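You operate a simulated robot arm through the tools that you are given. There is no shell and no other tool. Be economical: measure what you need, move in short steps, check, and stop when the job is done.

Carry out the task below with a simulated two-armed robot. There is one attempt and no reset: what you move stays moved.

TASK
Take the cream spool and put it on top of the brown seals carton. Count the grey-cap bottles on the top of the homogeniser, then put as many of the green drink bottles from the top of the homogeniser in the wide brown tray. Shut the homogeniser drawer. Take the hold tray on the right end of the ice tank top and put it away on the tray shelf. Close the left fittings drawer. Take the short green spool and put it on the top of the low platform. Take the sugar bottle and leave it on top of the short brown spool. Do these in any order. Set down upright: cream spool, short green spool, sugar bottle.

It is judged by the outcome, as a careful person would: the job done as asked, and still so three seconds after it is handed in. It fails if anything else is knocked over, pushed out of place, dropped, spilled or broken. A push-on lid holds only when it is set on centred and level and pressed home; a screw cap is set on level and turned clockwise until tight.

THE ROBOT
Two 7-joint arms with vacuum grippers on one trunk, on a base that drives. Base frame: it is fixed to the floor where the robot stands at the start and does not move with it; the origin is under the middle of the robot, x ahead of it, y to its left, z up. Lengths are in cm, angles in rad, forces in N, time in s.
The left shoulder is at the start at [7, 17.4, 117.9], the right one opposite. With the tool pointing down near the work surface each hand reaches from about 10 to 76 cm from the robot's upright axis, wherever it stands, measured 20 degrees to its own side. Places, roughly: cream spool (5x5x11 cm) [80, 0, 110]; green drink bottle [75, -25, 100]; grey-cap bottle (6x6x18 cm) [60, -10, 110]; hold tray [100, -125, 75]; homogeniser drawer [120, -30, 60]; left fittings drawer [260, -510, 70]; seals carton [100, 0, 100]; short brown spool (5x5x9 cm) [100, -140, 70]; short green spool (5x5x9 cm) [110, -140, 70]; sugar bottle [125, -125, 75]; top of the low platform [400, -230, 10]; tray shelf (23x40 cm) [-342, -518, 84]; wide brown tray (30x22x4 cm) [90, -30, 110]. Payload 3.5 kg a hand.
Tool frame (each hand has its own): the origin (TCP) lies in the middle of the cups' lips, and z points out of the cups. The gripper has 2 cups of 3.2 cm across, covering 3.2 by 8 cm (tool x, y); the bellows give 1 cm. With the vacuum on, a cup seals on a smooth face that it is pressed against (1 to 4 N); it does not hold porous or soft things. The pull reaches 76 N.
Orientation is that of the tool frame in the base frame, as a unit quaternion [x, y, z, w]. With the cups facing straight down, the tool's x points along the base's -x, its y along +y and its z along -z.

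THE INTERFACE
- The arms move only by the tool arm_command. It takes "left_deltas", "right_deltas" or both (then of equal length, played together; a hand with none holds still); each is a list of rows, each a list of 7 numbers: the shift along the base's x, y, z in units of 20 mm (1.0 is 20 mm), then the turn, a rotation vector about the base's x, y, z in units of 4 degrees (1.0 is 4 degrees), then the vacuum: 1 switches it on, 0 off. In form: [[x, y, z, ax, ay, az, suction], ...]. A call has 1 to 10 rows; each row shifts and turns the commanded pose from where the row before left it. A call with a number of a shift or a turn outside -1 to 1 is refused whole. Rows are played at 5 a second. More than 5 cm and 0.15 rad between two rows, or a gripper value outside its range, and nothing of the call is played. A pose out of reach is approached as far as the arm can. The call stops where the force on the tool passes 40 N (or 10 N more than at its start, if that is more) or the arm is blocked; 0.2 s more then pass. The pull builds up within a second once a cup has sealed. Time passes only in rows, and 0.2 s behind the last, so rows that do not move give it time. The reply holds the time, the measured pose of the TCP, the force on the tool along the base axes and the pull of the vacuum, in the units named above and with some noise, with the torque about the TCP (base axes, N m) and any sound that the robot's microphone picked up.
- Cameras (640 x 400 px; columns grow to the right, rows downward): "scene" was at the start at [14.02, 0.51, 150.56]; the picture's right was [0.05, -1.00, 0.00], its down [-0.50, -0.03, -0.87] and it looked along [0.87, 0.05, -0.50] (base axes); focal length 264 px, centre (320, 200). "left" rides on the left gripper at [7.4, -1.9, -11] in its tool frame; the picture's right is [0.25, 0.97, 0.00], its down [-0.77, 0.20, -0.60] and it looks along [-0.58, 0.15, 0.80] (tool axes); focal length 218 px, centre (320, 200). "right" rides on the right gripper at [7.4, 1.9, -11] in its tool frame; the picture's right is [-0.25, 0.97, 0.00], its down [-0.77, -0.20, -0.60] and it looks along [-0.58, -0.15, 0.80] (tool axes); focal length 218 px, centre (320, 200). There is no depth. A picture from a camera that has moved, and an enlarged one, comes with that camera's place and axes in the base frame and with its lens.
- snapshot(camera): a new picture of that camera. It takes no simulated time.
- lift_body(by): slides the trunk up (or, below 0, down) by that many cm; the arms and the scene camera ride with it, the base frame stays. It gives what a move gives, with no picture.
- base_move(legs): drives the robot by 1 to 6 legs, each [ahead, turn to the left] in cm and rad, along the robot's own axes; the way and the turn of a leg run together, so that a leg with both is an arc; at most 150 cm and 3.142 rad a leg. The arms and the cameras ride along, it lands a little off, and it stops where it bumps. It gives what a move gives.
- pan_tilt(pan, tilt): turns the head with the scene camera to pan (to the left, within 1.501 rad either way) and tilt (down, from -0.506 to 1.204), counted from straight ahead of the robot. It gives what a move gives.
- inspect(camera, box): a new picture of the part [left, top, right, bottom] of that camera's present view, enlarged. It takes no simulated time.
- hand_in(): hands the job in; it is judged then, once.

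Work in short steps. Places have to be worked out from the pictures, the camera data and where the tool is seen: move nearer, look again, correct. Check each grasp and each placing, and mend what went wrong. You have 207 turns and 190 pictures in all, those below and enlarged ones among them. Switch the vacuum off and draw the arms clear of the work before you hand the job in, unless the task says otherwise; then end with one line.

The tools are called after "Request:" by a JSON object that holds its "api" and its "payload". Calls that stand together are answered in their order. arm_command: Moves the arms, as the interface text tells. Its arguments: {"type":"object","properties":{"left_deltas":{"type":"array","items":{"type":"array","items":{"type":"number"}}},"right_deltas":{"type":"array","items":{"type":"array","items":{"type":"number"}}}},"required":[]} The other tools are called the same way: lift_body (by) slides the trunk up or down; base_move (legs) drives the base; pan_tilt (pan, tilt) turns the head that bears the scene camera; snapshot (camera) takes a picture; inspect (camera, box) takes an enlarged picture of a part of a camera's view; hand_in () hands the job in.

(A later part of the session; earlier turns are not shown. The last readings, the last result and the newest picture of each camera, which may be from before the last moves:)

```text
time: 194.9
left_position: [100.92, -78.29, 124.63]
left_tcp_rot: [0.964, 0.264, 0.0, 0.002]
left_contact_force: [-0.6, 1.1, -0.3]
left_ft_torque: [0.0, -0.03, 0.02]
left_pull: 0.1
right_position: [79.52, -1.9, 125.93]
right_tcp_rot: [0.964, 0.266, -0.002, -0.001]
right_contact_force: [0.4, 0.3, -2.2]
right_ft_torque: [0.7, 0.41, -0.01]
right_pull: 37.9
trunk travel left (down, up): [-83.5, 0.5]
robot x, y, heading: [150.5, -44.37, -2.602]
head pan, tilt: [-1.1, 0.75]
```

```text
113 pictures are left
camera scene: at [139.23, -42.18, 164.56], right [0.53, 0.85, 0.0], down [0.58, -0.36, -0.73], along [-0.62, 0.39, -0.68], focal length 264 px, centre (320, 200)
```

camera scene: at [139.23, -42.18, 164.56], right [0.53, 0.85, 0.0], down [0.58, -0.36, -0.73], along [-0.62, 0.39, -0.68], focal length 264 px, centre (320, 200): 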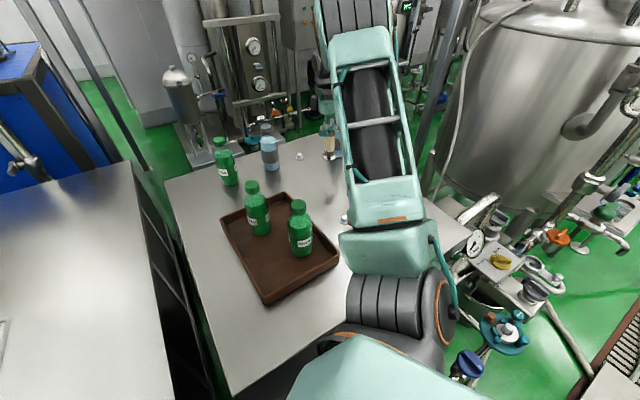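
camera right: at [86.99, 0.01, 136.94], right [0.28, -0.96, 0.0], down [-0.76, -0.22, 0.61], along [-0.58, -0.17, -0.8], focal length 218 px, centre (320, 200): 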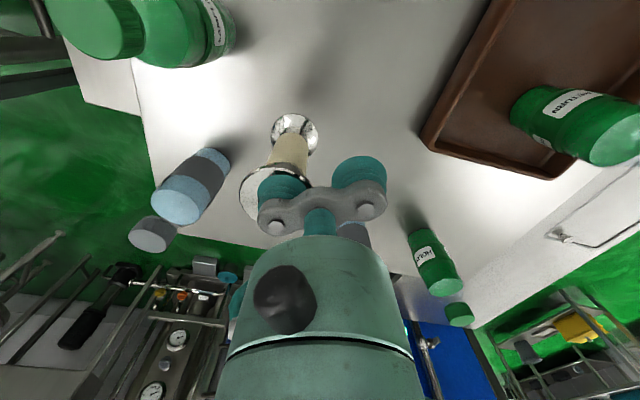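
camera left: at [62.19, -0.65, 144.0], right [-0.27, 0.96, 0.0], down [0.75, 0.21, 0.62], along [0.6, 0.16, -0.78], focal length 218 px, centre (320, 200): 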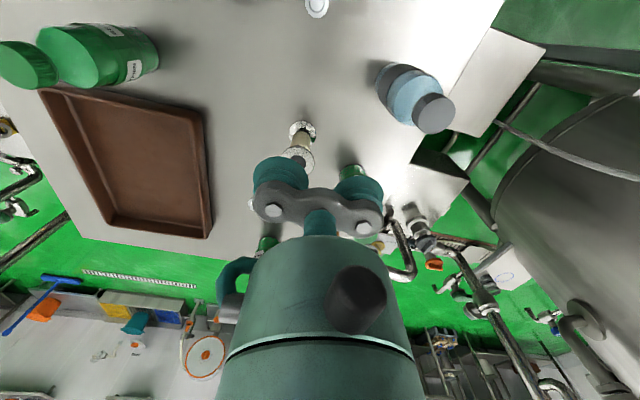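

The carton's top (z≈112) is centred near (101.7, 12.6). I raise a bit and carry the spool there.

Request:
{"api": "arm_command", "payload": {"right_deltas": [[0, 0, 1, 0, 0, 0, 1], [0.975, 0.52, 0, 0, 0, 0, 1], [0.975, 0.52, 0, 0, 0, 0, 1], [0.975, 0.52, 0, 0, 0, 0, 1], [0.975, 0.52, 0, 0, 0, 0, 1], [0.975, 0.52, 0, 0, 0, 0, 1], [0.975, 0.52, 0, 0, 0, 0, 1], [0.975, 0.52, 0, 0, 0, 0, 1], [0.975, 0.52, 0, 0, 0, 0, 1], [0.975, 0.52, 0, 0, 0, 0, 1]]}}

Request:
{"api": "snapshot", "payload": {"camera": "right"}}

Request:
{"api": "snapshot", "payload": {"camera": "scene"}}

```text
time: 197.1
left_position: [101.01, -78.16, 124.64]
left_tcp_rot: [0.964, 0.264, -0.001, 0.002]
left_contact_force: [-1.0, 0.4, 0.7]
left_ft_torque: [0.02, 0.0, 0.02]
left_pull: 0.1
right_position: [97.23, 7.18, 128.24]
right_tcp_rot: [0.964, 0.267, -0.001, -0.001]
right_contact_force: [0.2, -0.5, -2.1]
right_ft_torque: [0.73, 0.45, -0.04]
right_pull: 37.7
trunk travel left (down, up): [-83.5, 0.5]
robot x, y, heading: [150.95, -44.05, -2.606]
head pan, tilt: [-1.1, 0.75]
```

```text
112 pictures are left
camera right: at [104.79, 9.19, 139.14], right [0.28, -0.96, 0.0], down [-0.76, -0.22, 0.61], along [-0.58, -0.17, -0.8], focal length 218 px, centre (320, 200)
```

right: 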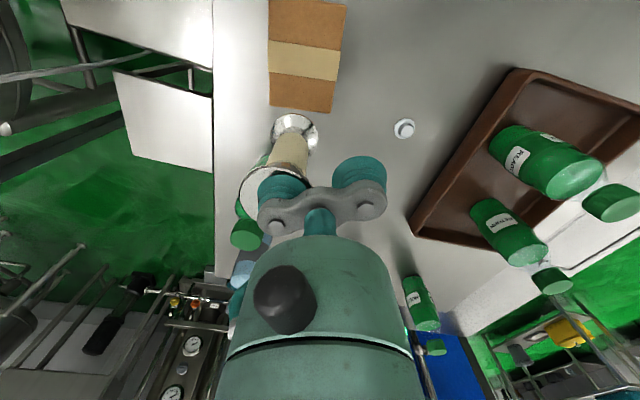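

```text
111 pictures are left
camera scene: at [139.35, -42.15, 164.57], right [0.53, 0.85, 0.0], down [0.58, -0.36, -0.73], along [-0.62, 0.39, -0.68], focal length 264 px, centre (320, 200)
```

scene: 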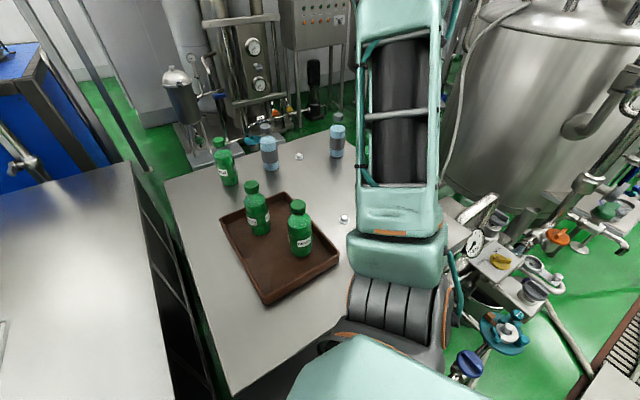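

The carton's top centre is near (102.2, 10.2) in the hand camera. I shift the spool over it and recheck before lowering.

Request:
{"api": "arm_command", "payload": {"right_deltas": [[0.85, 0.15, 0, 0, 0, 0, 1], [0.85, 0.15, 0, 0, 0, 0, 1], [0.8, 0.13, 0, 0, 0, 0, 1], [0, 0, -0.75, 0, 0, 0, 1], [0, 0, -0.75, 0, 0, 0, 1], [0, 0, 0, 0, 0, 0, 1]]}}

Request:
{"api": "inspect", "payload": {"camera": "right", "box": [200, 40, 392, 160]}}

Request:
{"api": "snapshot", "payload": {"camera": "scene"}}

```text
time: 198.5
left_position: [100.94, -78.2, 124.55]
left_tcp_rot: [0.965, 0.263, 0.0, 0.001]
left_contact_force: [0.6, 0.1, -0.5]
left_ft_torque: [0.05, -0.01, 0.03]
left_pull: 0.0
right_position: [102.22, 8.09, 125.17]
right_tcp_rot: [0.964, 0.267, -0.001, -0.001]
right_contact_force: [0.5, -0.9, -2.0]
right_ft_torque: [0.7, 0.41, -0.03]
right_pull: 38.1
trunk travel left (down, up): [-83.5, 0.5]
robot x, y, heading: [150.46, -44.13, -2.607]
head pan, tilt: [-1.1, 0.75]
```

```text
3.33 times, centred on (296, 100) of right
camera zoom: at [109.62, 10.11, 136.24], right [0.28, -0.96, 0.0], down [-0.76, -0.22, 0.61], along [-0.58, -0.17, -0.8], focal length 728 px, centre (400, 533)
```

zoom: 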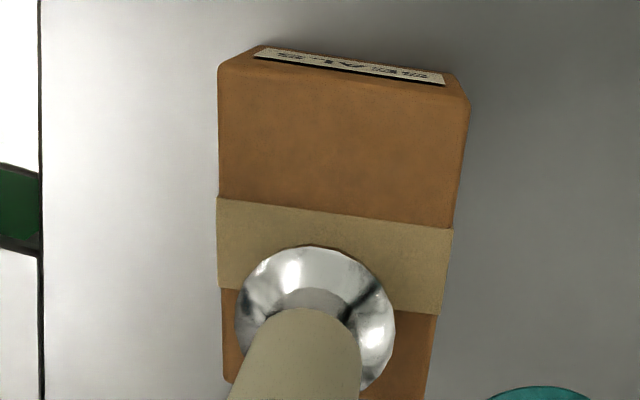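

```text
109 pictures are left
camera scene: at [139.31, -42.22, 164.57], right [0.53, 0.85, 0.0], down [0.58, -0.36, -0.73], along [-0.62, 0.39, -0.68], focal length 264 px, centre (320, 200)
```

scene: 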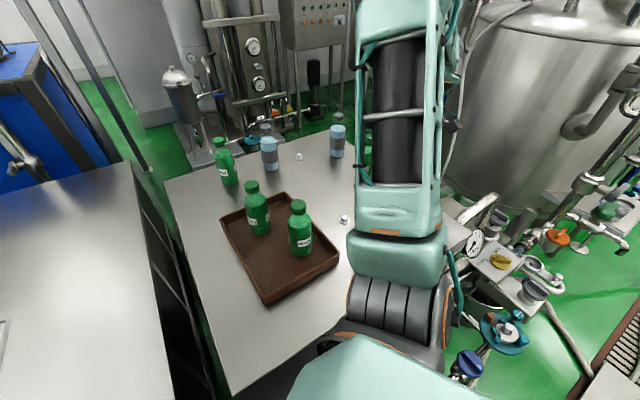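

Shift 1.2 cm to +x to centre on the tape, then lower gently.

Request:
{"api": "arm_command", "payload": {"right_deltas": [[0.6, 0, 0, 0, 0, 0, 1], [0, 0, -0.5, 0, 0, 0, 1], [0, 0, -0.3, 0, 0, 0, 1]]}}

Request:
{"api": "arm_command", "payload": {"right_deltas": [[0, 0, -0.2, 0, 0, 0, 1]]}}

Request:
{"api": "arm_command", "payload": {"right_deltas": [[0, 0, -0.2, 0, 0, 0, 1]]}}

```text
time: 199.3
left_position: [100.85, -78.22, 124.59]
left_tcp_rot: [0.965, 0.264, 0.0, 0.002]
left_contact_force: [-0.6, 0.0, 0.6]
left_ft_torque: [-0.02, -0.02, 0.0]
left_pull: 0.0
right_position: [103.14, 8.36, 123.51]
right_tcp_rot: [0.964, 0.267, -0.001, -0.001]
right_contact_force: [-0.2, -0.6, -2.2]
right_ft_torque: [0.73, 0.42, 0.02]
right_pull: 38.2
trunk travel left (down, up): [-83.5, 0.5]
robot x, y, heading: [150.83, -44.38, -2.604]
head pan, tilt: [-1.1, 0.75]
```

```text
time: 199.7
left_position: [100.92, -78.13, 124.7]
left_tcp_rot: [0.965, 0.264, 0.001, 0.001]
left_contact_force: [0.0, 0.1, 0.5]
left_ft_torque: [0.01, -0.02, 0.04]
left_pull: 0.1
right_position: [103.33, 8.17, 123.16]
right_tcp_rot: [0.964, 0.267, -0.001, 0.0]
right_contact_force: [0.3, -0.5, 0.4]
right_ft_torque: [0.74, 0.38, -0.02]
right_pull: 37.8
trunk travel left (down, up): [-83.5, 0.5]
robot x, y, heading: [150.78, -44.33, -2.608]
head pan, tilt: [-1.1, 0.75]
```

```text
time: 200.1
left_position: [101.24, -78.38, 124.6]
left_tcp_rot: [0.965, 0.263, -0.001, 0.0]
left_contact_force: [0.5, 0.4, -0.9]
left_ft_torque: [0.04, 0.01, -0.03]
left_pull: 0.1
right_position: [103.51, 8.01, 123.0]
right_tcp_rot: [0.964, 0.267, -0.002, -0.005]
right_contact_force: [0.4, 1.4, 19.4]
right_ft_torque: [1.02, 0.56, 0.02]
right_pull: 37.8
trunk travel left (down, up): [-83.5, 0.5]
robot x, y, heading: [150.54, -44.09, -2.604]
head pan, tilt: [-1.1, 0.75]
```

Contact at z 123. I release, wait, and lift off.

Request:
{"api": "arm_command", "payload": {"right_deltas": [[0, 0, 0.15, 0, 0, 0, 0], [0, 0, 0, 0, 0, 0, 0], [0, 0, 0, 0, 0, 0, 0], [0, 0, 0.3, 0, 0, 0, 0], [0, 0, 0.5, 0, 0, 0, 0], [0, 0, 1, 0, 0, 0, 0], [0, 0, 1, 0, 0, 0, 0], [0, 0, 1, 0, 0, 0, 0]]}}

Request:
{"api": "snapshot", "payload": {"camera": "right"}}

```text
time: 201.9
left_position: [101.02, -78.2, 124.59]
left_tcp_rot: [0.965, 0.263, 0.0, 0.001]
left_contact_force: [0.5, 0.0, -0.4]
left_ft_torque: [-0.04, -0.02, 0.0]
left_pull: 0.0
right_position: [103.25, 8.29, 130.56]
right_tcp_rot: [0.964, 0.265, -0.002, -0.002]
right_contact_force: [-0.1, -0.1, -0.4]
right_ft_torque: [0.01, 0.01, 0.0]
right_pull: 0.1
trunk travel left (down, up): [-83.5, 0.5]
robot x, y, heading: [150.66, -44.22, -2.607]
head pan, tilt: [-1.1, 0.75]
```

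```text
108 pictures are left
camera right: at [110.75, 10.18, 141.53], right [0.28, -0.96, 0.0], down [-0.76, -0.22, 0.61], along [-0.58, -0.17, -0.79], focal length 218 px, centre (320, 200)
```

right: 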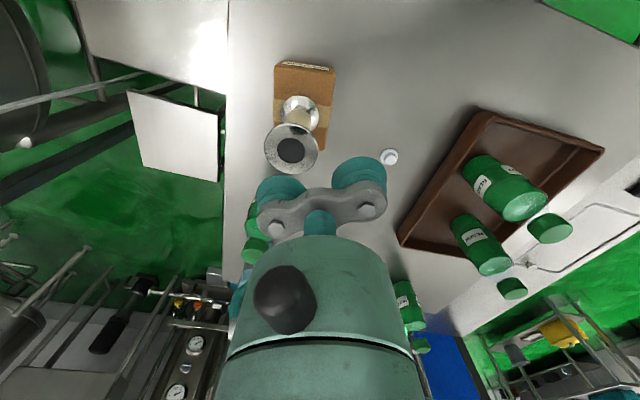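

The cream spool stands on the carton. I bring the right hand back to the middle, high, before turning and backing out.

Request:
{"api": "arm_command", "payload": {"right_deltas": [[0, 0, 1, 0, 0, 0, 0], [0, 0, 1, 0, 0, 0, 0], [0, -1, 1, 0, 0, 0, 0], [0, -1, 0, 0, 0, 0, 0], [0, -1, 0, 0, 0, 0, 0], [0, -1, 0, 0, 0, 0, 0], [0, -1, 0, 0, 0, 0, 0], [0, -1, 0, 0, 0, 0, 0], [0, -1, 0, 0, 0, 0, 0], [0, -1, 0, 0, 0, 0, 0]]}}

Request:
{"api": "arm_command", "payload": {"right_deltas": [[-0.5, -1, 0, 0, 0, 0, 0], [-0.5, -1, 0, 0, 0, 0, 0], [-0.5, -1, 0, 0, 0, 0, 0], [-0.5, -1, 0, 0, 0, 0, 0], [-0.5, -1, 0, 0, 0, 0, 0], [-0.5, -1, 0, 0, 0, 0, 0], [-0.5, -1, 0, 0, 0, 0, 0], [-0.5, -1, 0, 0, 0, 0, 0]]}}

Request:
{"api": "pan_tilt", "payload": {"pan": -0.4, "tilt": 0.75}}

Request:
{"api": "snapshot", "payload": {"camera": "scene"}}

```text
time: 204.1
left_position: [100.96, -78.32, 124.51]
left_tcp_rot: [0.964, 0.265, 0.0, 0.0]
left_contact_force: [0.4, 0.2, 0.0]
left_ft_torque: [0.01, -0.02, -0.02]
left_pull: 0.1
right_position: [103.33, -7.8, 136.69]
right_tcp_rot: [0.964, 0.267, -0.002, -0.001]
right_contact_force: [-0.3, -0.5, -0.2]
right_ft_torque: [0.02, 0.0, 0.02]
right_pull: 0.1
trunk travel left (down, up): [-83.5, 0.5]
robot x, y, heading: [150.46, -44.15, -2.602]
head pan, tilt: [-1.1, 0.75]
```

```text
time: 205.9
left_position: [100.88, -78.14, 124.58]
left_tcp_rot: [0.965, 0.263, 0.001, 0.0]
left_contact_force: [0.4, -0.3, -0.6]
left_ft_torque: [0.01, -0.04, 0.03]
left_pull: 0.1
right_position: [95.12, -23.82, 136.7]
right_tcp_rot: [0.964, 0.266, -0.001, -0.002]
right_contact_force: [0.0, 0.1, 0.0]
right_ft_torque: [0.04, 0.0, 0.0]
right_pull: 0.1
trunk travel left (down, up): [-83.5, 0.5]
robot x, y, heading: [150.74, -44.31, -2.61]
head pan, tilt: [-1.1, 0.75]
```

```text
time: 206.9
left_position: [100.96, -78.24, 124.54]
left_tcp_rot: [0.964, 0.265, 0.0, 0.001]
left_contact_force: [0.1, -0.4, 0.2]
left_ft_torque: [-0.01, 0.0, 0.0]
left_pull: 0.0
right_position: [95.24, -23.58, 136.7]
right_tcp_rot: [0.964, 0.266, -0.001, -0.001]
right_contact_force: [0.1, -0.6, 1.0]
right_ft_torque: [-0.04, 0.0, -0.01]
right_pull: 0.1
trunk travel left (down, up): [-83.5, 0.5]
robot x, y, heading: [150.74, -44.36, -2.605]
head pan, tilt: [-0.4, 0.75]
```

```text
107 pictures are left
camera scene: at [138.06, -47.73, 164.56], right [-0.14, 0.99, 0.0], down [0.68, 0.09, -0.73], along [-0.72, -0.1, -0.68], focal length 264 px, centre (320, 200)
```

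scene: 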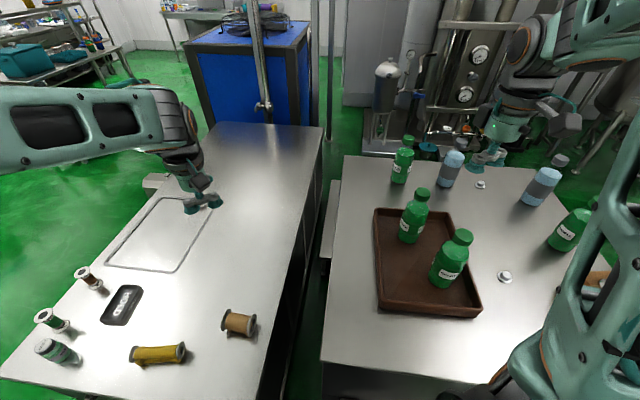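

I have a clear view of the ice tank: brown spool ≈(99,-139), green spool ≈(114.5,-138.5), sugar bottle ≈(122,-129.5), hold tray ≈(105,-123.5), top z≈72. I'll work on them from the -y side; first back out the way I came.

Request:
{"api": "base_move", "payload": {"legs": [[0, -0.537], [-75, 0]]}}

Request:
{"api": "arm_command", "payload": {"left_deltas": [[1, 0, 0.5, 0, 0, 0, 0], [1, 0, 0.5, 0, 0, 0, 0], [1, 0, 0.5, 0, 0, 0, 0], [1, 0, 0.5, 0, 0, 0, 0], [1, 0, 0.5, 0, 0, 0, 0], [1, -0.5, 0.5, 0, 0, 0, 0], [1, -0.5, 0.5, 0, 0, 0, 0], [1, -0.5, 0.5, 0, 0, 0, 0]], "right_deltas": [[0, 0, 0, 0, 0, 0, 0], [0, 0, 0, 0, 0, 0, 0], [0, 0, 0, 0, 0, 0, 0], [0, 0, 0, 0, 0, 0, 0], [0, 0, 0, 0, 0, 0, 0], [0, 0, 0, 0, 0, 0, 0], [0, 0, 0, 0, 0, 0, 0], [0, 0, 0, 0, 0, 0, 0]]}}

Request:
{"api": "base_move", "payload": {"legs": [[0, 1.55]]}}

Request:
{"api": "pan_tilt", "payload": {"pan": 0.0, "tilt": 0.6}}

Request:
{"api": "snapshot", "payload": {"camera": "scene"}}

```text
time: 212.5
left_position: [164.44, -47.51, 124.55]
left_tcp_rot: [1.0, -0.012, 0.0, 0.001]
left_contact_force: [-0.2, 0.0, 1.1]
left_ft_torque: [-0.02, 0.0, 0.0]
left_pull: 0.1
right_position: [188.5, 1.78, 136.63]
right_tcp_rot: [1.0, -0.011, 0.0, -0.002]
right_contact_force: [0.0, 0.6, -0.4]
right_ft_torque: [-0.01, -0.02, 0.03]
right_pull: 0.0
trunk travel left (down, up): [-83.5, 0.5]
robot x, y, heading: [224.75, -44.83, 3.12]
head pan, tilt: [-0.4, 0.75]
```

```text
time: 214.3
left_position: [180.65, -50.38, 132.6]
left_tcp_rot: [1.0, -0.012, -0.001, 0.001]
left_contact_force: [-0.3, -0.1, -0.6]
left_ft_torque: [0.02, 0.02, 0.0]
left_pull: 0.2
right_position: [188.77, 1.84, 136.75]
right_tcp_rot: [1.0, -0.011, -0.003, -0.002]
right_contact_force: [-0.1, -0.3, -0.3]
right_ft_torque: [0.0, 0.03, 0.0]
right_pull: 0.2
trunk travel left (down, up): [-83.5, 0.5]
robot x, y, heading: [224.79, -44.82, 3.118]
head pan, tilt: [-0.4, 0.75]
```

```text
time: 218.5
left_position: [229.8, -89.33, 132.59]
left_tcp_rot: [0.717, 0.697, 0.0, 0.001]
left_contact_force: [-0.1, 0.3, -0.1]
left_ft_torque: [0.02, -0.01, -0.02]
left_pull: 0.1
right_position: [177.82, -80.8, 136.67]
right_tcp_rot: [0.716, 0.698, -0.002, 0.0]
right_contact_force: [-0.4, 0.0, 0.4]
right_ft_torque: [-0.01, 0.01, 0.04]
right_pull: 0.1
trunk travel left (down, up): [-83.5, 0.5]
robot x, y, heading: [224.85, -44.84, -1.6]
head pan, tilt: [-0.4, 0.75]
```

```text
time: 219.3
left_position: [229.85, -89.16, 132.59]
left_tcp_rot: [0.718, 0.696, 0.0, 0.001]
left_contact_force: [-0.8, 0.3, 0.0]
left_ft_torque: [0.04, -0.02, 0.0]
left_pull: 0.1
right_position: [177.8, -80.68, 136.65]
right_tcp_rot: [0.716, 0.698, -0.001, -0.001]
right_contact_force: [-0.8, -0.4, 0.9]
right_ft_torque: [0.03, 0.06, 0.0]
right_pull: 0.1
trunk travel left (down, up): [-83.5, 0.5]
robot x, y, heading: [224.7, -44.94, -1.599]
head pan, tilt: [0.0, 0.6]
```

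```text
106 pictures are left
camera scene: at [224.32, -58.72, 165.85], right [-1.0, 0.03, 0.0], down [0.02, 0.57, -0.82], along [-0.02, -0.82, -0.57], focal length 264 px, centre (320, 200)
```

scene: 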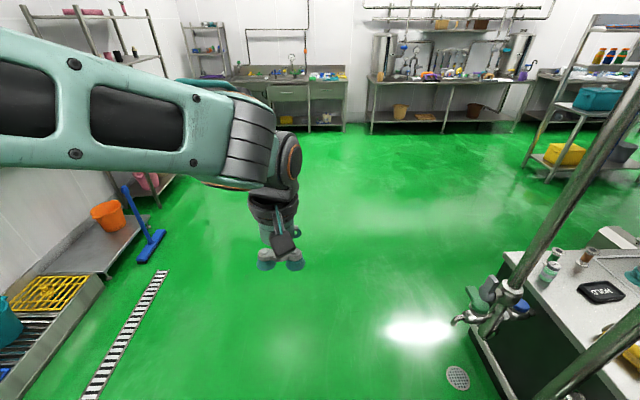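

The floor is open. I tuck the right hand in and drive down to y≈-195, then face -x.

Request:
{"api": "arm_command", "payload": {"right_deltas": [[1, 0, 0, 0, 0, 0, 0], [1, 0, 0, 0, 0, 0, 0], [1, 0, 0, 0, 0, 0, 0], [1, 0, 0, 0, 0, 0, 0], [1, 0, 0, 0, 0, 0, 0], [1, 0, 0, 0, 0, 0, 0], [1, 0, 0, 0, 0, 0, 0], [1, 0, 0, 0, 0, 0, 0]]}}

Request:
{"api": "base_move", "payload": {"legs": [[78, 0], [78, 0], [0, -1.54]]}}

Request:
{"api": "pan_tilt", "payload": {"pan": -0.4, "tilt": 0.6}}

Request:
{"api": "snapshot", "payload": {"camera": "scene"}}

```text
time: 221.2
left_position: [229.98, -89.23, 132.48]
left_tcp_rot: [0.718, 0.696, 0.001, 0.001]
left_contact_force: [-0.2, 0.1, 0.5]
left_ft_torque: [0.05, -0.01, 0.03]
left_pull: 0.1
right_position: [192.19, -82.01, 135.78]
right_tcp_rot: [0.721, 0.693, 0.017, 0.012]
right_contact_force: [0.6, -0.2, 0.0]
right_ft_torque: [0.01, 0.04, 0.0]
right_pull: 0.0
right hand out of reach, approached as far as the arm can: row 7, 8
trunk travel left (down, up): [-83.5, 0.5]
robot x, y, heading: [224.64, -44.98, -1.596]
head pan, tilt: [0.0, 0.6]
```

```text
time: 233.1
left_position: [175.95, -208.81, 132.55]
left_tcp_rot: [1.0, -0.012, 0.0, 0.0]
left_contact_force: [0.5, 1.0, -0.4]
left_ft_torque: [-0.03, 0.0, 0.01]
left_pull: 0.0
right_position: [182.73, -171.23, 136.12]
right_tcp_rot: [1.0, -0.012, 0.0, 0.02]
right_contact_force: [-1.4, 0.4, 0.5]
right_ft_torque: [0.02, 0.03, -0.02]
right_pull: 0.1
trunk travel left (down, up): [-83.5, 0.5]
robot x, y, heading: [219.76, -203.12, 3.119]
head pan, tilt: [0.0, 0.6]
```

```text
time: 233.9
left_position: [175.91, -208.8, 132.54]
left_tcp_rot: [1.0, -0.012, -0.001, 0.002]
left_contact_force: [0.4, 0.1, -0.3]
left_ft_torque: [0.01, 0.02, -0.01]
left_pull: 0.1
right_position: [182.7, -171.07, 136.07]
right_tcp_rot: [1.0, -0.012, -0.001, 0.023]
right_contact_force: [-0.1, -0.1, -0.1]
right_ft_torque: [0.0, -0.03, -0.01]
right_pull: 0.1
trunk travel left (down, up): [-83.5, 0.5]
robot x, y, heading: [220.37, -202.96, 3.12]
head pan, tilt: [-0.4, 0.6]
```

```text
105 pictures are left
camera scene: at [207.0, -199.5, 165.85], right [0.41, 0.91, 0.0], down [0.52, -0.23, -0.82], along [-0.75, 0.34, -0.57], focal length 264 px, centre (320, 200)
```

scene: 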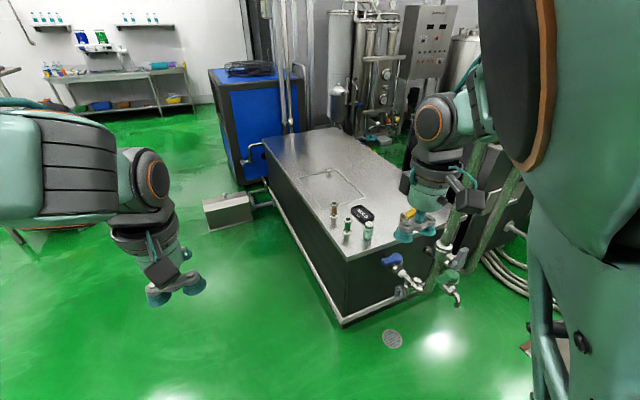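

Clear floor along the tank's -y side. I drive to about (112, -195) and turn to face +y.

Request:
{"api": "base_move", "payload": {"legs": [[0, -0.05], [108, 0], [0, -1.5]]}}

Request:
{"api": "pan_tilt", "payload": {"pan": 0.0, "tilt": 0.85}}

Request:
{"api": "snapshot", "payload": {"camera": "scene"}}

```text
time: 243.5
left_position: [104.15, -152.48, 132.56]
left_tcp_rot: [0.72, -0.694, -0.001, 0.001]
left_contact_force: [-0.4, -0.3, -0.1]
left_ft_torque: [-0.02, 0.02, 0.02]
left_pull: 0.0
right_position: [142.24, -157.11, 136.06]
right_tcp_rot: [0.72, -0.694, -0.015, 0.016]
right_contact_force: [0.6, 0.1, -0.1]
right_ft_torque: [0.02, 0.0, 0.0]
right_pull: 0.0
trunk travel left (down, up): [-83.5, 0.5]
robot x, y, heading: [112.71, -196.44, 1.615]
head pan, tilt: [-0.4, 0.6]
```

```text
time: 244.4
left_position: [104.32, -152.58, 132.43]
left_tcp_rot: [0.721, -0.693, -0.001, 0.001]
left_contact_force: [-0.1, 0.1, -0.5]
left_ft_torque: [0.01, 0.02, 0.02]
left_pull: 0.1
right_position: [142.31, -157.25, 135.94]
right_tcp_rot: [0.719, -0.694, -0.016, 0.016]
right_contact_force: [0.7, -0.2, -1.3]
right_ft_torque: [-0.01, 0.02, -0.01]
right_pull: 0.1
trunk travel left (down, up): [-83.5, 0.5]
robot x, y, heading: [112.37, -196.26, 1.61]
head pan, tilt: [0.0, 0.85]
```

```text
104 pictures are left
camera scene: at [112.02, -183.54, 163.77], right [1.0, 0.04, 0.0], down [0.03, -0.75, -0.66], along [-0.03, 0.66, -0.75], focal length 264 px, centre (320, 200)
```

scene: 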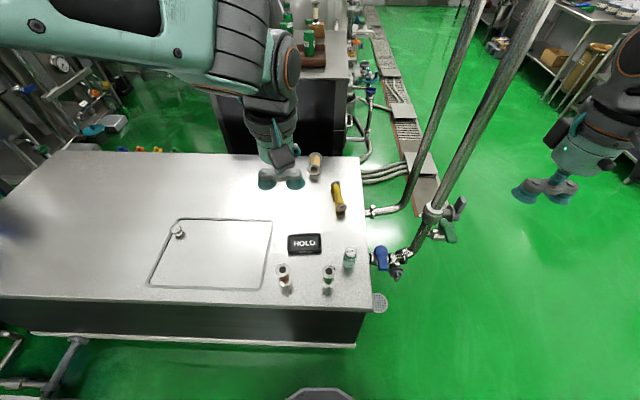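

Good overview. I zoom on the items, then lower the trunk.

Request:
{"api": "inspect", "payload": {"camera": "scene", "box": [256, 220, 384, 300]}}

Request:
{"api": "lift_body", "payload": {"by": -32}}

Request:
{"api": "snapshot", "payload": {"camera": "left"}}

Request:
{"api": "snapshot", "payload": {"camera": "scene"}}

```text
5.00 times, centred on (320, 260) of scene
camera zoom: at [112.02, -183.54, 163.77], right [1.0, 0.04, 0.0], down [0.03, -0.75, -0.66], along [-0.03, 0.66, -0.75], focal length 1322 px, centre (320, -100)
```

zoom: 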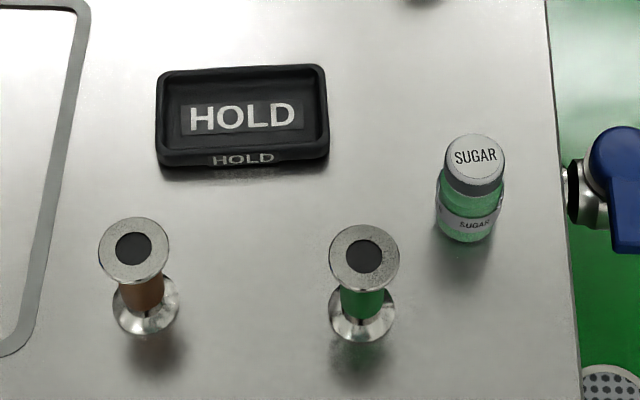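

```text
time: 247.5
left_position: [104.34, -152.66, 100.56]
left_tcp_rot: [0.72, -0.694, 0.0, 0.0]
left_contact_force: [-0.2, -0.4, -1.6]
left_ft_torque: [-0.03, -0.01, 0.0]
left_pull: 0.0
right_position: [142.19, -157.0, 104.07]
right_tcp_rot: [0.719, -0.695, -0.015, 0.017]
right_contact_force: [0.0, 0.0, -0.5]
right_ft_torque: [0.0, -0.01, 0.01]
right_pull: 0.0
trunk travel left (down, up): [-51.5, 32.5]
robot x, y, heading: [112.39, -196.02, 1.615]
head pan, tilt: [0.0, 0.85]
```

```text
102 pictures are left
camera left: at [106.53, -159.91, 111.67], right [-0.96, -0.29, 0.0], down [-0.23, 0.76, 0.61], along [-0.18, 0.58, -0.8], focal length 218 px, centre (320, 200)
```

left: 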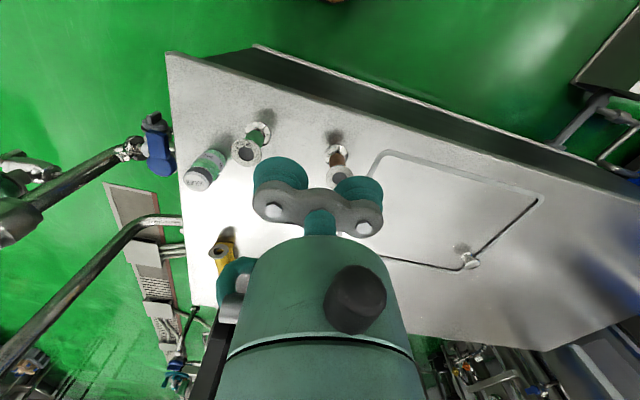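

```text
101 pictures are left
camera scene: at [111.98, -183.55, 131.77], right [1.0, 0.04, 0.0], down [0.03, -0.75, -0.66], along [-0.03, 0.66, -0.75], focal length 264 px, centre (320, 200)
```

scene: 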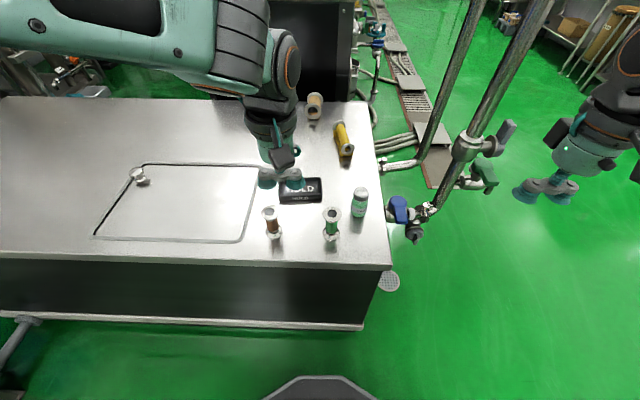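

Triangulated: brown spool top (97.6,-142.3,80), green (113.4,-142.2,80), sugar cap ≈(121,-134.5,81), hold tray ≈(103.5,-126). I bring the right hand (straightened) toward the sugar bottle.

Request:
{"api": "arm_command", "payload": {"right_deltas": [[-0.78, 0.94, 0, 0, -0.65, 0, 0], [-0.78, 0.94, 0, 0, 0, 0, 0], [-0.78, 0.94, 0, 0, 0, 0, 0], [-0.78, 0.94, 0, 0, 0, 0, 0], [-0.78, 0.94, -0.5, 0, 0, 0, 0], [-0.78, 0.94, -0.5, 0, 0, 0, 0], [-0.78, 0.94, -0.5, 0, 0, 0, 0], [-0.78, 0.94, -0.5, 0, 0, 0, 0], [-0.78, 0.94, -0.5, 0, 0, 0, 0]]}}

Request:
{"api": "snapshot", "payload": {"camera": "right"}}

```text
time: 249.5
left_position: [104.33, -152.43, 100.54]
left_tcp_rot: [0.72, -0.694, 0.0, 0.001]
left_contact_force: [-1.1, -0.1, 0.1]
left_ft_torque: [0.01, 0.0, 0.01]
left_pull: 0.1
right_position: [128.33, -140.19, 98.87]
right_tcp_rot: [0.72, -0.694, 0.001, 0.0]
right_contact_force: [0.3, 0.1, 0.2]
right_ft_torque: [-0.01, -0.01, 0.04]
right_pull: 0.0
trunk travel left (down, up): [-51.5, 32.5]
robot x, y, heading: [112.03, -196.63, 1.612]
head pan, tilt: [0.0, 0.85]
```

```text
100 pictures are left
camera right: at [126.72, -147.67, 109.94], right [-0.98, 0.22, 0.0], down [0.17, 0.78, 0.6], along [0.13, 0.59, -0.8], focal length 218 px, centre (320, 200)
```

right: 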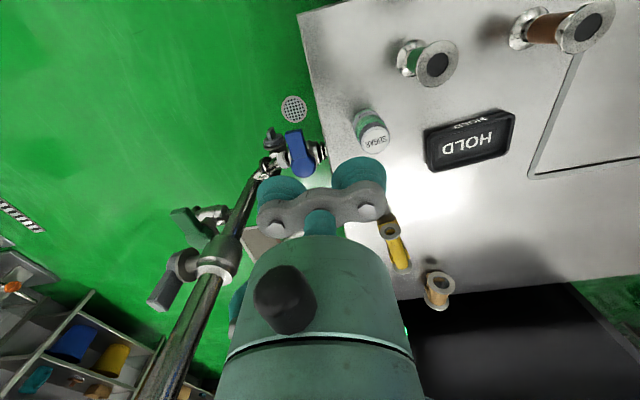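

The sugar cap is at about (121.9, -134.9). I align the -x cup and descend near it.

Request:
{"api": "arm_command", "payload": {"right_deltas": [[-0.67, 0.9, -0.8, 0, 0, 0, 0], [-0.67, 0.9, -0.8, 0, 0, 0, 0], [-0.67, 0.9, -0.8, 0, 0, 0, 0], [0, 0, -1, 0, 0, 0, 0], [0, 0, -1, 0, 0, 0, 0]]}}

Request:
{"api": "inspect", "payload": {"camera": "right", "box": [240, 60, 432, 180]}}

```text
time: 250.7
left_position: [104.42, -152.44, 100.52]
left_tcp_rot: [0.721, -0.693, -0.001, 0.001]
left_contact_force: [1.2, 0.0, 0.5]
left_ft_torque: [0.01, -0.01, -0.01]
left_pull: 0.0
right_position: [124.32, -134.78, 90.31]
right_tcp_rot: [0.72, -0.694, 0.001, 0.0]
right_contact_force: [0.6, 0.9, 0.3]
right_ft_torque: [-0.02, -0.04, -0.02]
right_pull: 0.0
trunk travel left (down, up): [-51.5, 32.5]
robot x, y, heading: [112.75, -196.55, 1.614]
head pan, tilt: [0.0, 0.85]
```

```text
3.33 times, centred on (336, 120) of right
camera zoom: at [122.7, -142.17, 101.33], right [-0.98, 0.22, 0.0], down [0.17, 0.78, 0.6], along [0.13, 0.59, -0.8], focal length 728 px, centre (267, 467)
```

zoom: 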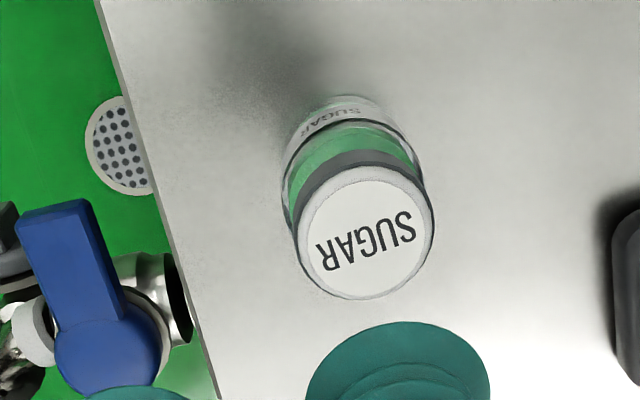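

Correct by (-0.4, +0.6) cm and go lower, then recheck.

Request:
{"api": "arm_command", "payload": {"right_deltas": [[-0.2, 0.3, -1, 0, 0, 0, 0], [0, 0, -1, 0, 0, 0, 0], [0, 0, -0.7, 0, 0, 0, 0]]}}

Request:
{"api": "inspect", "payload": {"camera": "right", "box": [260, 80, 452, 200]}}

Request:
{"api": "inspect", "payload": {"camera": "scene", "box": [300, 150, 428, 230]}}

```text
time: 251.5
left_position: [104.26, -152.64, 100.44]
left_tcp_rot: [0.721, -0.693, 0.0, 0.001]
left_contact_force: [-0.7, -0.1, 0.7]
left_ft_torque: [0.01, -0.02, -0.04]
left_pull: 0.1
right_position: [123.97, -134.26, 84.75]
right_tcp_rot: [0.72, -0.694, 0.001, 0.0]
right_contact_force: [-0.3, 0.2, 0.3]
right_ft_torque: [-0.03, 0.02, 0.01]
right_pull: 0.0
trunk travel left (down, up): [-51.5, 32.5]
robot x, y, heading: [112.61, -196.25, 1.613]
head pan, tilt: [0.0, 0.85]
```

```text
3.33 times, centred on (356, 140) of right
camera zoom: at [122.34, -141.64, 95.79], right [-0.98, 0.22, 0.0], down [0.17, 0.78, 0.6], along [0.13, 0.59, -0.8], focal length 728 px, centre (200, 400)
```

zoom: 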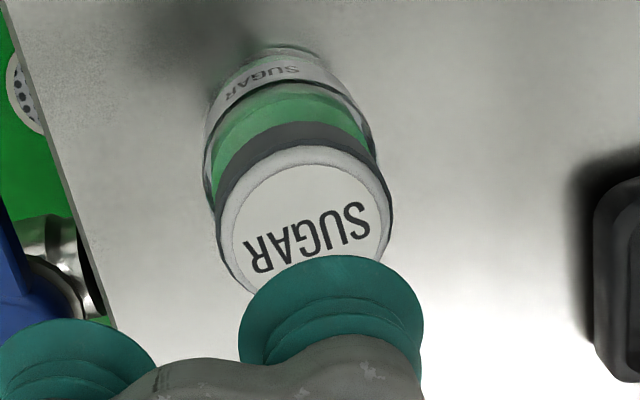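

```text
5.00 times, centred on (364, 190) of scene
camera zoom: at [111.97, -183.49, 131.76], right [1.0, 0.04, 0.0], down [0.03, -0.75, -0.66], along [-0.03, 0.66, -0.75], focal length 1322 px, centre (100, 250)
```

zoom: 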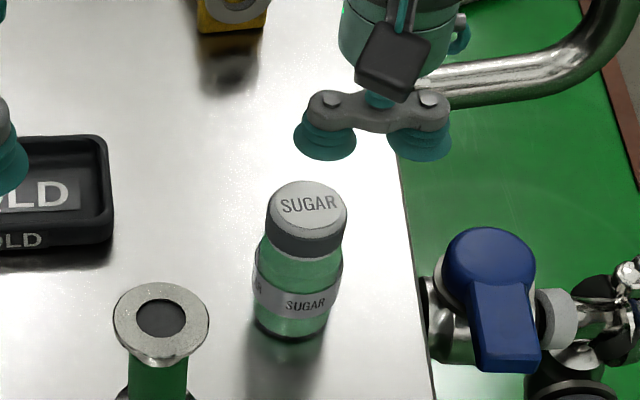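

Cap centre (121.4, -133.6, 79). Correct and lower with vacuum.

Request:
{"api": "arm_command", "payload": {"right_deltas": [[-0.08, 0.36, -1, 0, 0, 0, 1], [0, 0, -1, 0, 0, 0, 1], [0, 0, -0.4, 0, 0, 0, 1], [0, 0, -0.2, 0, 0, 0, 1], [0, 0, 0, 0, 0, 0, 1]]}}

```text
time: 252.7
left_position: [104.22, -152.69, 100.51]
left_tcp_rot: [0.721, -0.693, -0.001, 0.001]
left_contact_force: [-0.1, -0.6, 0.5]
left_ft_torque: [-0.04, -0.01, 0.0]
left_pull: 0.0
right_position: [123.68, -133.69, 79.62]
right_tcp_rot: [0.72, -0.694, 0.0, -0.001]
right_contact_force: [0.0, 0.3, -0.1]
right_ft_torque: [-0.01, 0.03, 0.01]
right_pull: 0.0
trunk travel left (down, up): [-51.5, 32.5]
robot x, y, heading: [112.72, -196.73, 1.609]
head pan, tilt: [0.0, 0.85]
```

Request:
{"api": "arm_command", "payload": {"right_deltas": [[0, 0, -0.25, 0, 0, 0, 1], [0, 0, -0.15, 0, 0, 0, 1], [0, 0, 0, 0, 0, 0, 1], [0, 0, 0, 0, 0, 0, 1]]}}

```text
time: 253.7
left_position: [104.29, -152.7, 100.61]
left_tcp_rot: [0.721, -0.693, -0.002, -0.001]
left_contact_force: [0.1, 0.1, -0.4]
left_ft_torque: [-0.03, 0.04, 0.01]
left_pull: 0.1
right_position: [123.71, -133.61, 79.04]
right_tcp_rot: [0.72, -0.694, 0.0, -0.002]
right_contact_force: [2.7, 2.9, 25.5]
right_ft_torque: [-0.04, 1.27, -0.09]
right_pull: 37.9
trunk travel left (down, up): [-51.5, 32.5]
robot x, y, heading: [112.83, -196.15, 1.612]
head pan, tilt: [0.0, 0.85]
```

Sealed. Lift the sugar bottle 12 cm while moving the left hand out of the way to -x.

Request:
{"api": "arm_command", "payload": {"left_deltas": [[-1, 0, 0, 0, 0, 0, 0], [-1, 0, 0, 0, 0, 0, 0], [-1, 0, 0, 0, 0, 0, 0], [-1, 0, 0, 0, 0, 0, 0], [-1, 0, 0, 0, 0, 0, 0], [-1, 0, 0, 0, 0, 0, 0], [-1, 0, 0, 0, 0, 0, 0], [-1, -0.5, 0, 0, 0, 0, 0], [-1, -0.5, 0, 0, 0, 0, 0]], "right_deltas": [[0, 0, 0.4, 0, 0, 0, 1], [0, 0, 0.6, 0, 0, 0, 1], [0, 0, 0.8, 0, 0, 0, 1], [0, 0, 0.8, 0, 0, 0, 1], [0, 0, 0.8, 0, 0, 0, 1], [0, 0, 0.8, 0, 0, 0, 1], [0, 0, 0.8, 0, 0, 0, 1], [0, 0, 0.8, 0, 0, 0, 1], [0, 0, 0.4, 0, 0, 0, 1]]}}

Request:
{"api": "arm_command", "payload": {"right_deltas": [[-1, -0.36, 0, 0, 0, 0, 1], [-1, -0.36, 0, 0, 0, 0, 1], [-1, -0.36, 0, 0, 0, 0, 1], [-1, -0.36, 0, 0, 0, 0, 1], [-1, -0.36, 0, 0, 0, 0, 1], [-1, -0.36, 0, 0, 0, 0, 1], [-1, -0.36, 0, 0, 0, 0, 1], [-1, -0.36, 0, 0, 0, 0, 1], [-1, -0.36, 0, 0, 0, 0, 1], [-1, -0.36, 0, 0, 0, 0, 1]]}}

Request:
{"api": "snapshot", "payload": {"camera": "right"}}

Request:
{"api": "inspect", "payload": {"camera": "scene", "box": [210, 130, 402, 250]}}

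```text
time: 255.7
left_position: [86.36, -154.6, 100.66]
left_tcp_rot: [0.721, -0.693, -0.002, 0.0]
left_contact_force: [-0.9, 0.6, -0.6]
left_ft_torque: [0.0, 0.0, -0.01]
left_pull: 0.0
right_position: [123.57, -133.42, 91.24]
right_tcp_rot: [0.72, -0.694, 0.001, -0.001]
right_contact_force: [-0.6, 0.2, -2.0]
right_ft_torque: [-0.04, 0.87, 0.01]
right_pull: 38.1
trunk travel left (down, up): [-51.5, 32.5]
robot x, y, heading: [112.38, -196.39, 1.613]
head pan, tilt: [0.0, 0.85]
```

```text
time: 257.9
left_position: [86.47, -154.54, 100.82]
left_tcp_rot: [0.721, -0.693, 0.0, 0.001]
left_contact_force: [0.2, -1.4, 0.1]
left_ft_torque: [0.0, 0.03, 0.0]
left_pull: 0.1
right_position: [104.73, -139.84, 91.55]
right_tcp_rot: [0.709, -0.705, -0.003, 0.014]
right_contact_force: [0.6, 0.4, -1.5]
right_ft_torque: [0.0, 0.87, -0.01]
right_pull: 37.8
trunk travel left (down, up): [-51.5, 32.5]
robot x, y, heading: [112.59, -196.25, 1.615]
head pan, tilt: [0.0, 0.85]
```

```text
96 pictures are left
camera right: at [103.19, -147.14, 102.59], right [-0.97, 0.25, 0.02], down [0.21, 0.78, 0.59], along [0.13, 0.57, -0.81], focal length 218 px, centre (320, 200)
```

right: 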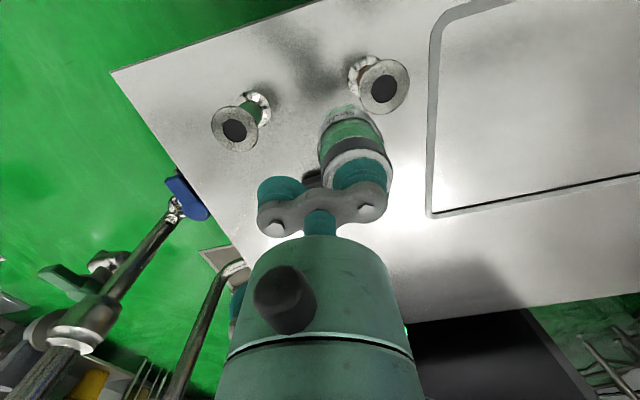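

```text
3.33 times, centred on (306, 190) of scene
camera zoom: at [111.92, -183.54, 131.76], right [1.0, 0.04, 0.0], down [0.03, -0.75, -0.66], along [-0.03, 0.66, -0.75], focal length 881 px, centre (367, 233)
```

zoom: 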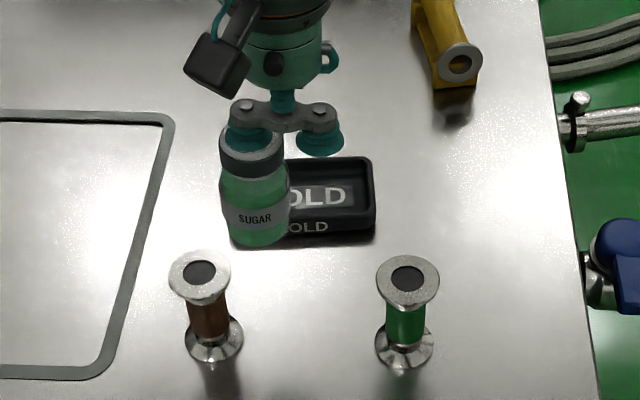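

Request:
{"api": "arm_command", "payload": {"right_deltas": [[0, 0, 0, 0, 0, 0, 1], [-0.7, -0.1, 0, 0, 0, 0, 1], [0, 0, 0, 0, 0, 0, 1]]}}

```text
time: 258.7
left_position: [86.4, -154.45, 100.67]
left_tcp_rot: [0.72, -0.694, 0.0, 0.001]
left_contact_force: [-0.7, 0.1, -0.6]
left_ft_torque: [0.0, -0.01, -0.04]
left_pull: 0.2
right_position: [103.75, -139.6, 92.32]
right_tcp_rot: [-0.705, 0.709, 0.013, -0.018]
right_contact_force: [-0.1, -0.4, -1.3]
right_ft_torque: [-0.02, 0.89, -0.04]
right_pull: 37.5
trunk travel left (down, up): [-51.5, 32.5]
robot x, y, heading: [112.68, -196.43, 1.614]
head pan, tilt: [0.0, 0.85]
```

The right arm is at its limit crossing to the left. I ease it back and instead turn the base slightly left to bring the bottle over the brown spool.

Request:
{"api": "arm_command", "payload": {"right_deltas": [[0.6, 0, 0, 0, 0, 0, 1], [0.6, 0, 0.2, 0, 0, 0, 1], [0, 0, 0, 0, 0, 0, 1]]}}

Request:
{"api": "base_move", "payload": {"legs": [[0, 0.086]]}}

Request:
{"api": "snapshot", "payload": {"camera": "right"}}

Request:
{"api": "inspect", "payload": {"camera": "scene", "box": [210, 130, 402, 250]}}

```text
time: 259.5
left_position: [86.47, -154.49, 100.6]
left_tcp_rot: [0.72, -0.694, 0.0, 0.001]
left_contact_force: [-0.4, 0.7, -0.3]
left_ft_torque: [0.01, -0.02, -0.03]
left_pull: 0.0
right_position: [105.5, -140.44, 91.33]
right_tcp_rot: [0.713, -0.701, 0.003, 0.011]
right_contact_force: [-0.2, 0.2, -1.2]
right_ft_torque: [-0.03, 0.9, -0.02]
right_pull: 38.1
trunk travel left (down, up): [-51.5, 32.5]
robot x, y, heading: [112.72, -196.43, 1.607]
head pan, tilt: [0.0, 0.85]
```

```text
time: 260.4
left_position: [82.92, -156.74, 100.66]
left_tcp_rot: [0.75, -0.661, 0.0, 0.001]
left_contact_force: [-0.2, -0.1, 0.2]
left_ft_torque: [0.0, 0.02, -0.01]
left_pull: 0.1
right_position: [100.49, -141.28, 91.7]
right_tcp_rot: [0.743, -0.669, -0.002, 0.01]
right_contact_force: [-0.4, -0.5, -2.0]
right_ft_torque: [-0.07, 0.89, -0.05]
right_pull: 38.2
trunk travel left (down, up): [-51.5, 32.5]
robot x, y, heading: [112.3, -196.45, 1.702]
head pan, tilt: [0.0, 0.85]
```

```text
94 pictures are left
camera right: at [99.64, -148.74, 102.91], right [-0.99, 0.15, 0.01], down [0.13, 0.8, 0.59], along [0.08, 0.59, -0.81], focal length 218 px, centre (320, 200)
```

right: 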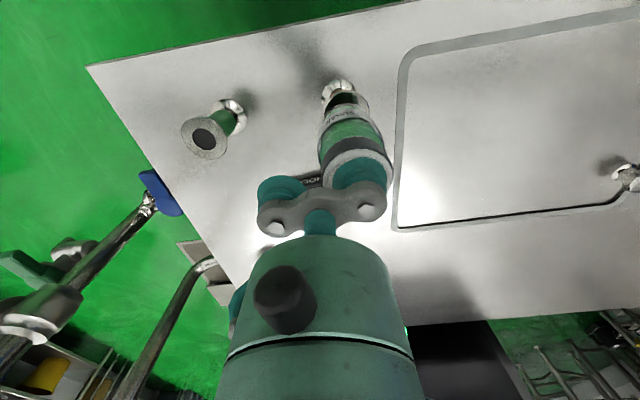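

```text
3.33 times, centred on (306, 190) of scene
camera zoom: at [110.8, -183.64, 131.76], right [0.99, 0.13, 0.0], down [0.1, -0.75, -0.66], along [-0.08, 0.65, -0.75], focal length 881 px, centre (367, 233)
```

zoom: 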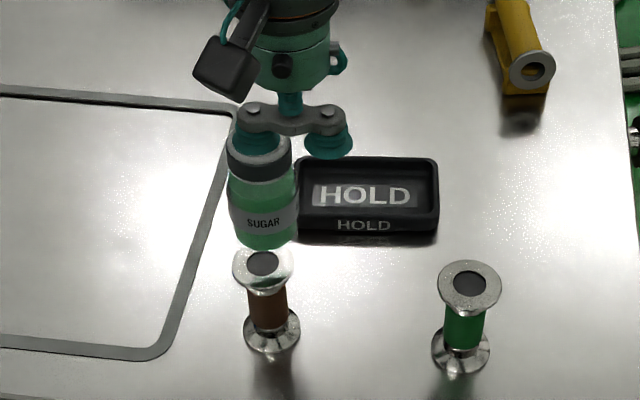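

The bottle needs about (-0.5, +0.5) cm. I correct, level the tool a bit, and lower partway.

Request:
{"api": "arm_command", "payload": {"right_deltas": [[-0.25, 0.25, 0, 0.18, -0.23, 0, 1], [0, 0, -0.5, 0, 0, 0, 1], [0, 0, -0.5, 0, 0, 0, 1], [0, 0, 0, 0, 0, 0, 1]]}}

Request:
{"api": "inspect", "payload": {"camera": "scene", "box": [250, 155, 330, 205]}}

Request:
{"api": "inspect", "payload": {"camera": "right", "box": [270, 60, 430, 160]}}

```text
time: 261.4
left_position: [82.84, -156.83, 100.69]
left_tcp_rot: [0.751, -0.66, 0.0, 0.001]
left_contact_force: [-0.1, -0.3, 0.6]
left_ft_torque: [-0.01, 0.0, 0.01]
left_pull: 0.0
right_position: [100.74, -140.19, 90.07]
right_tcp_rot: [0.739, -0.674, -0.003, 0.006]
right_contact_force: [-0.3, -0.7, -1.8]
right_ft_torque: [-0.05, 0.89, 0.03]
right_pull: 38.1
trunk travel left (down, up): [-51.5, 32.5]
robot x, y, heading: [112.7, -196.57, 1.698]
head pan, tilt: [0.0, 0.85]
```

```text
8.00 times, centred on (290, 180) of scene
camera zoom: at [110.84, -183.64, 131.76], right [0.99, 0.13, 0.0], down [0.1, -0.75, -0.66], along [-0.08, 0.65, -0.75], focal length 2115 px, centre (560, 360)
```

zoom: 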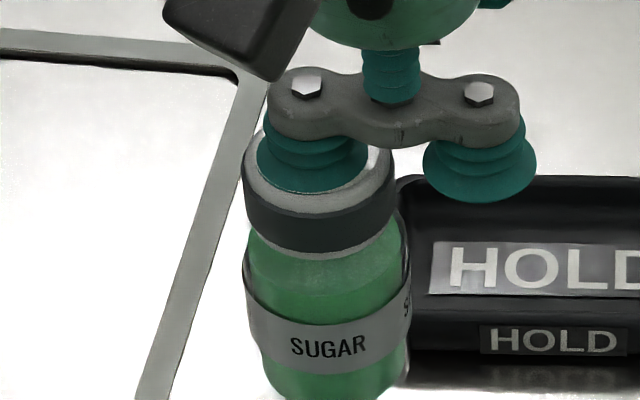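

```text
4.00 times, centred on (350, 110) of right
camera zoom: at [99.64, -147.79, 101.15], right [-0.99, 0.17, 0.01], down [0.14, 0.79, 0.6], along [0.09, 0.59, -0.8], focal length 873 px, centre (200, 560)
```

zoom: 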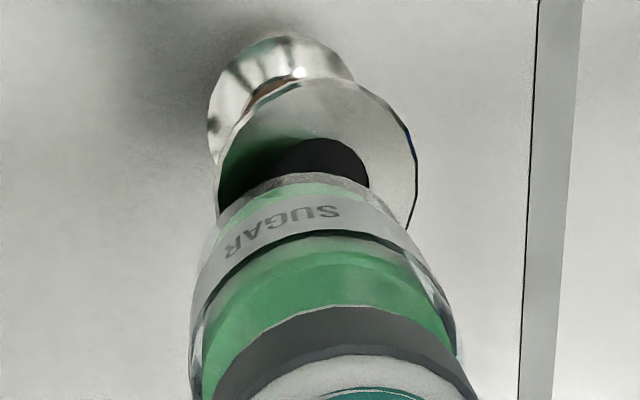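

Now it's about (+0.6, +1.4) cm off. Correct in y mainly.

Request:
{"api": "arm_command", "payload": {"right_deltas": [[-0.1, -0.6, 0, 0, 0, 0, 1], [0, 0, 0, 0, 0, 0, 1]]}}

Request:
{"api": "inspect", "payload": {"camera": "right", "box": [270, 60, 430, 160]}}

```text
time: 262.0
left_position: [82.89, -156.93, 100.72]
left_tcp_rot: [0.75, -0.661, -0.001, 0.001]
left_contact_force: [0.9, -0.7, 0.0]
left_ft_torque: [-0.02, -0.02, -0.01]
left_pull: 0.1
right_position: [100.45, -141.54, 89.32]
right_tcp_rot: [0.738, -0.675, 0.003, 0.01]
right_contact_force: [0.2, 0.1, -1.9]
right_ft_torque: [-0.06, 0.91, -0.01]
right_pull: 38.0
trunk travel left (down, up): [-51.5, 32.5]
robot x, y, heading: [112.52, -196.79, 1.702]
head pan, tilt: [0.0, 0.85]
```

```text
4.00 times, centred on (350, 110) of right
camera zoom: at [99.38, -148.99, 100.59], right [-0.99, 0.17, 0.01], down [0.14, 0.8, 0.59], along [0.09, 0.58, -0.81], focal length 873 px, centre (200, 560)
```

zoom: 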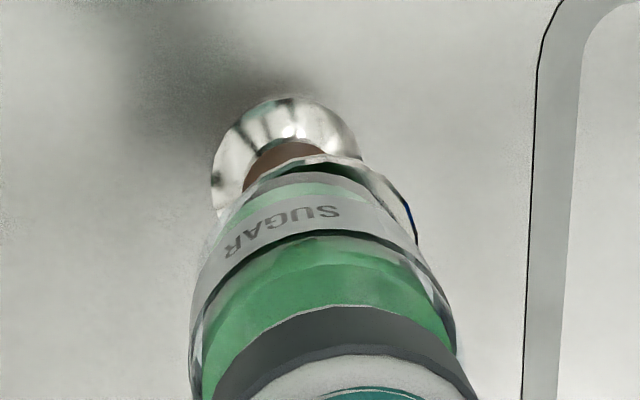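

Nearly centred (0.4 cm in x left). I nudge and lower gently.

Request:
{"api": "arm_command", "payload": {"right_deltas": [[-0.2, 0, -0.2, 0, 0, 0, 1], [0, 0, -0.2, 0, 0, 0, 1], [0, 0, 0, 0, 0, 0, 1]]}}

Request:
{"api": "inspect", "payload": {"camera": "right", "box": [270, 60, 430, 160]}}

```text
time: 262.8
left_position: [83.0, -156.93, 100.58]
left_tcp_rot: [0.749, -0.662, -0.001, 0.001]
left_contact_force: [0.3, 1.0, 0.9]
left_ft_torque: [-0.04, 0.0, 0.02]
left_pull: 0.1
right_position: [99.95, -141.41, 89.55]
right_tcp_rot: [0.737, -0.676, -0.005, 0.01]
right_contact_force: [0.1, 0.5, -1.8]
right_ft_torque: [-0.09, 0.89, -0.01]
right_pull: 38.0
trunk travel left (down, up): [-51.5, 32.5]
robot x, y, heading: [112.21, -196.52, 1.694]
head pan, tilt: [0.0, 0.85]
```

```text
4.00 times, centred on (350, 110) of right
camera zoom: at [99.05, -148.89, 100.7], right [-0.99, 0.17, 0.02], down [0.15, 0.79, 0.6], along [0.08, 0.59, -0.8], focal length 873 px, centre (200, 560)
```

zoom: 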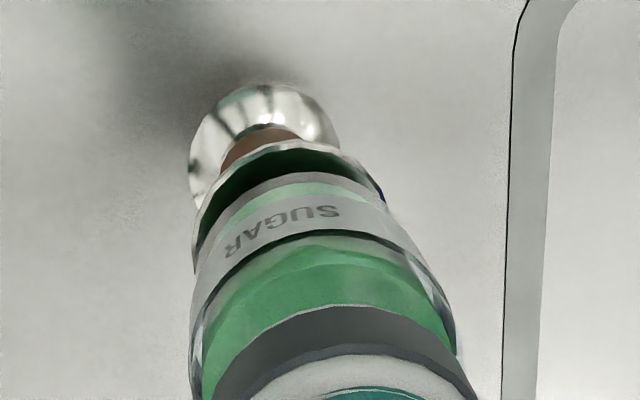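

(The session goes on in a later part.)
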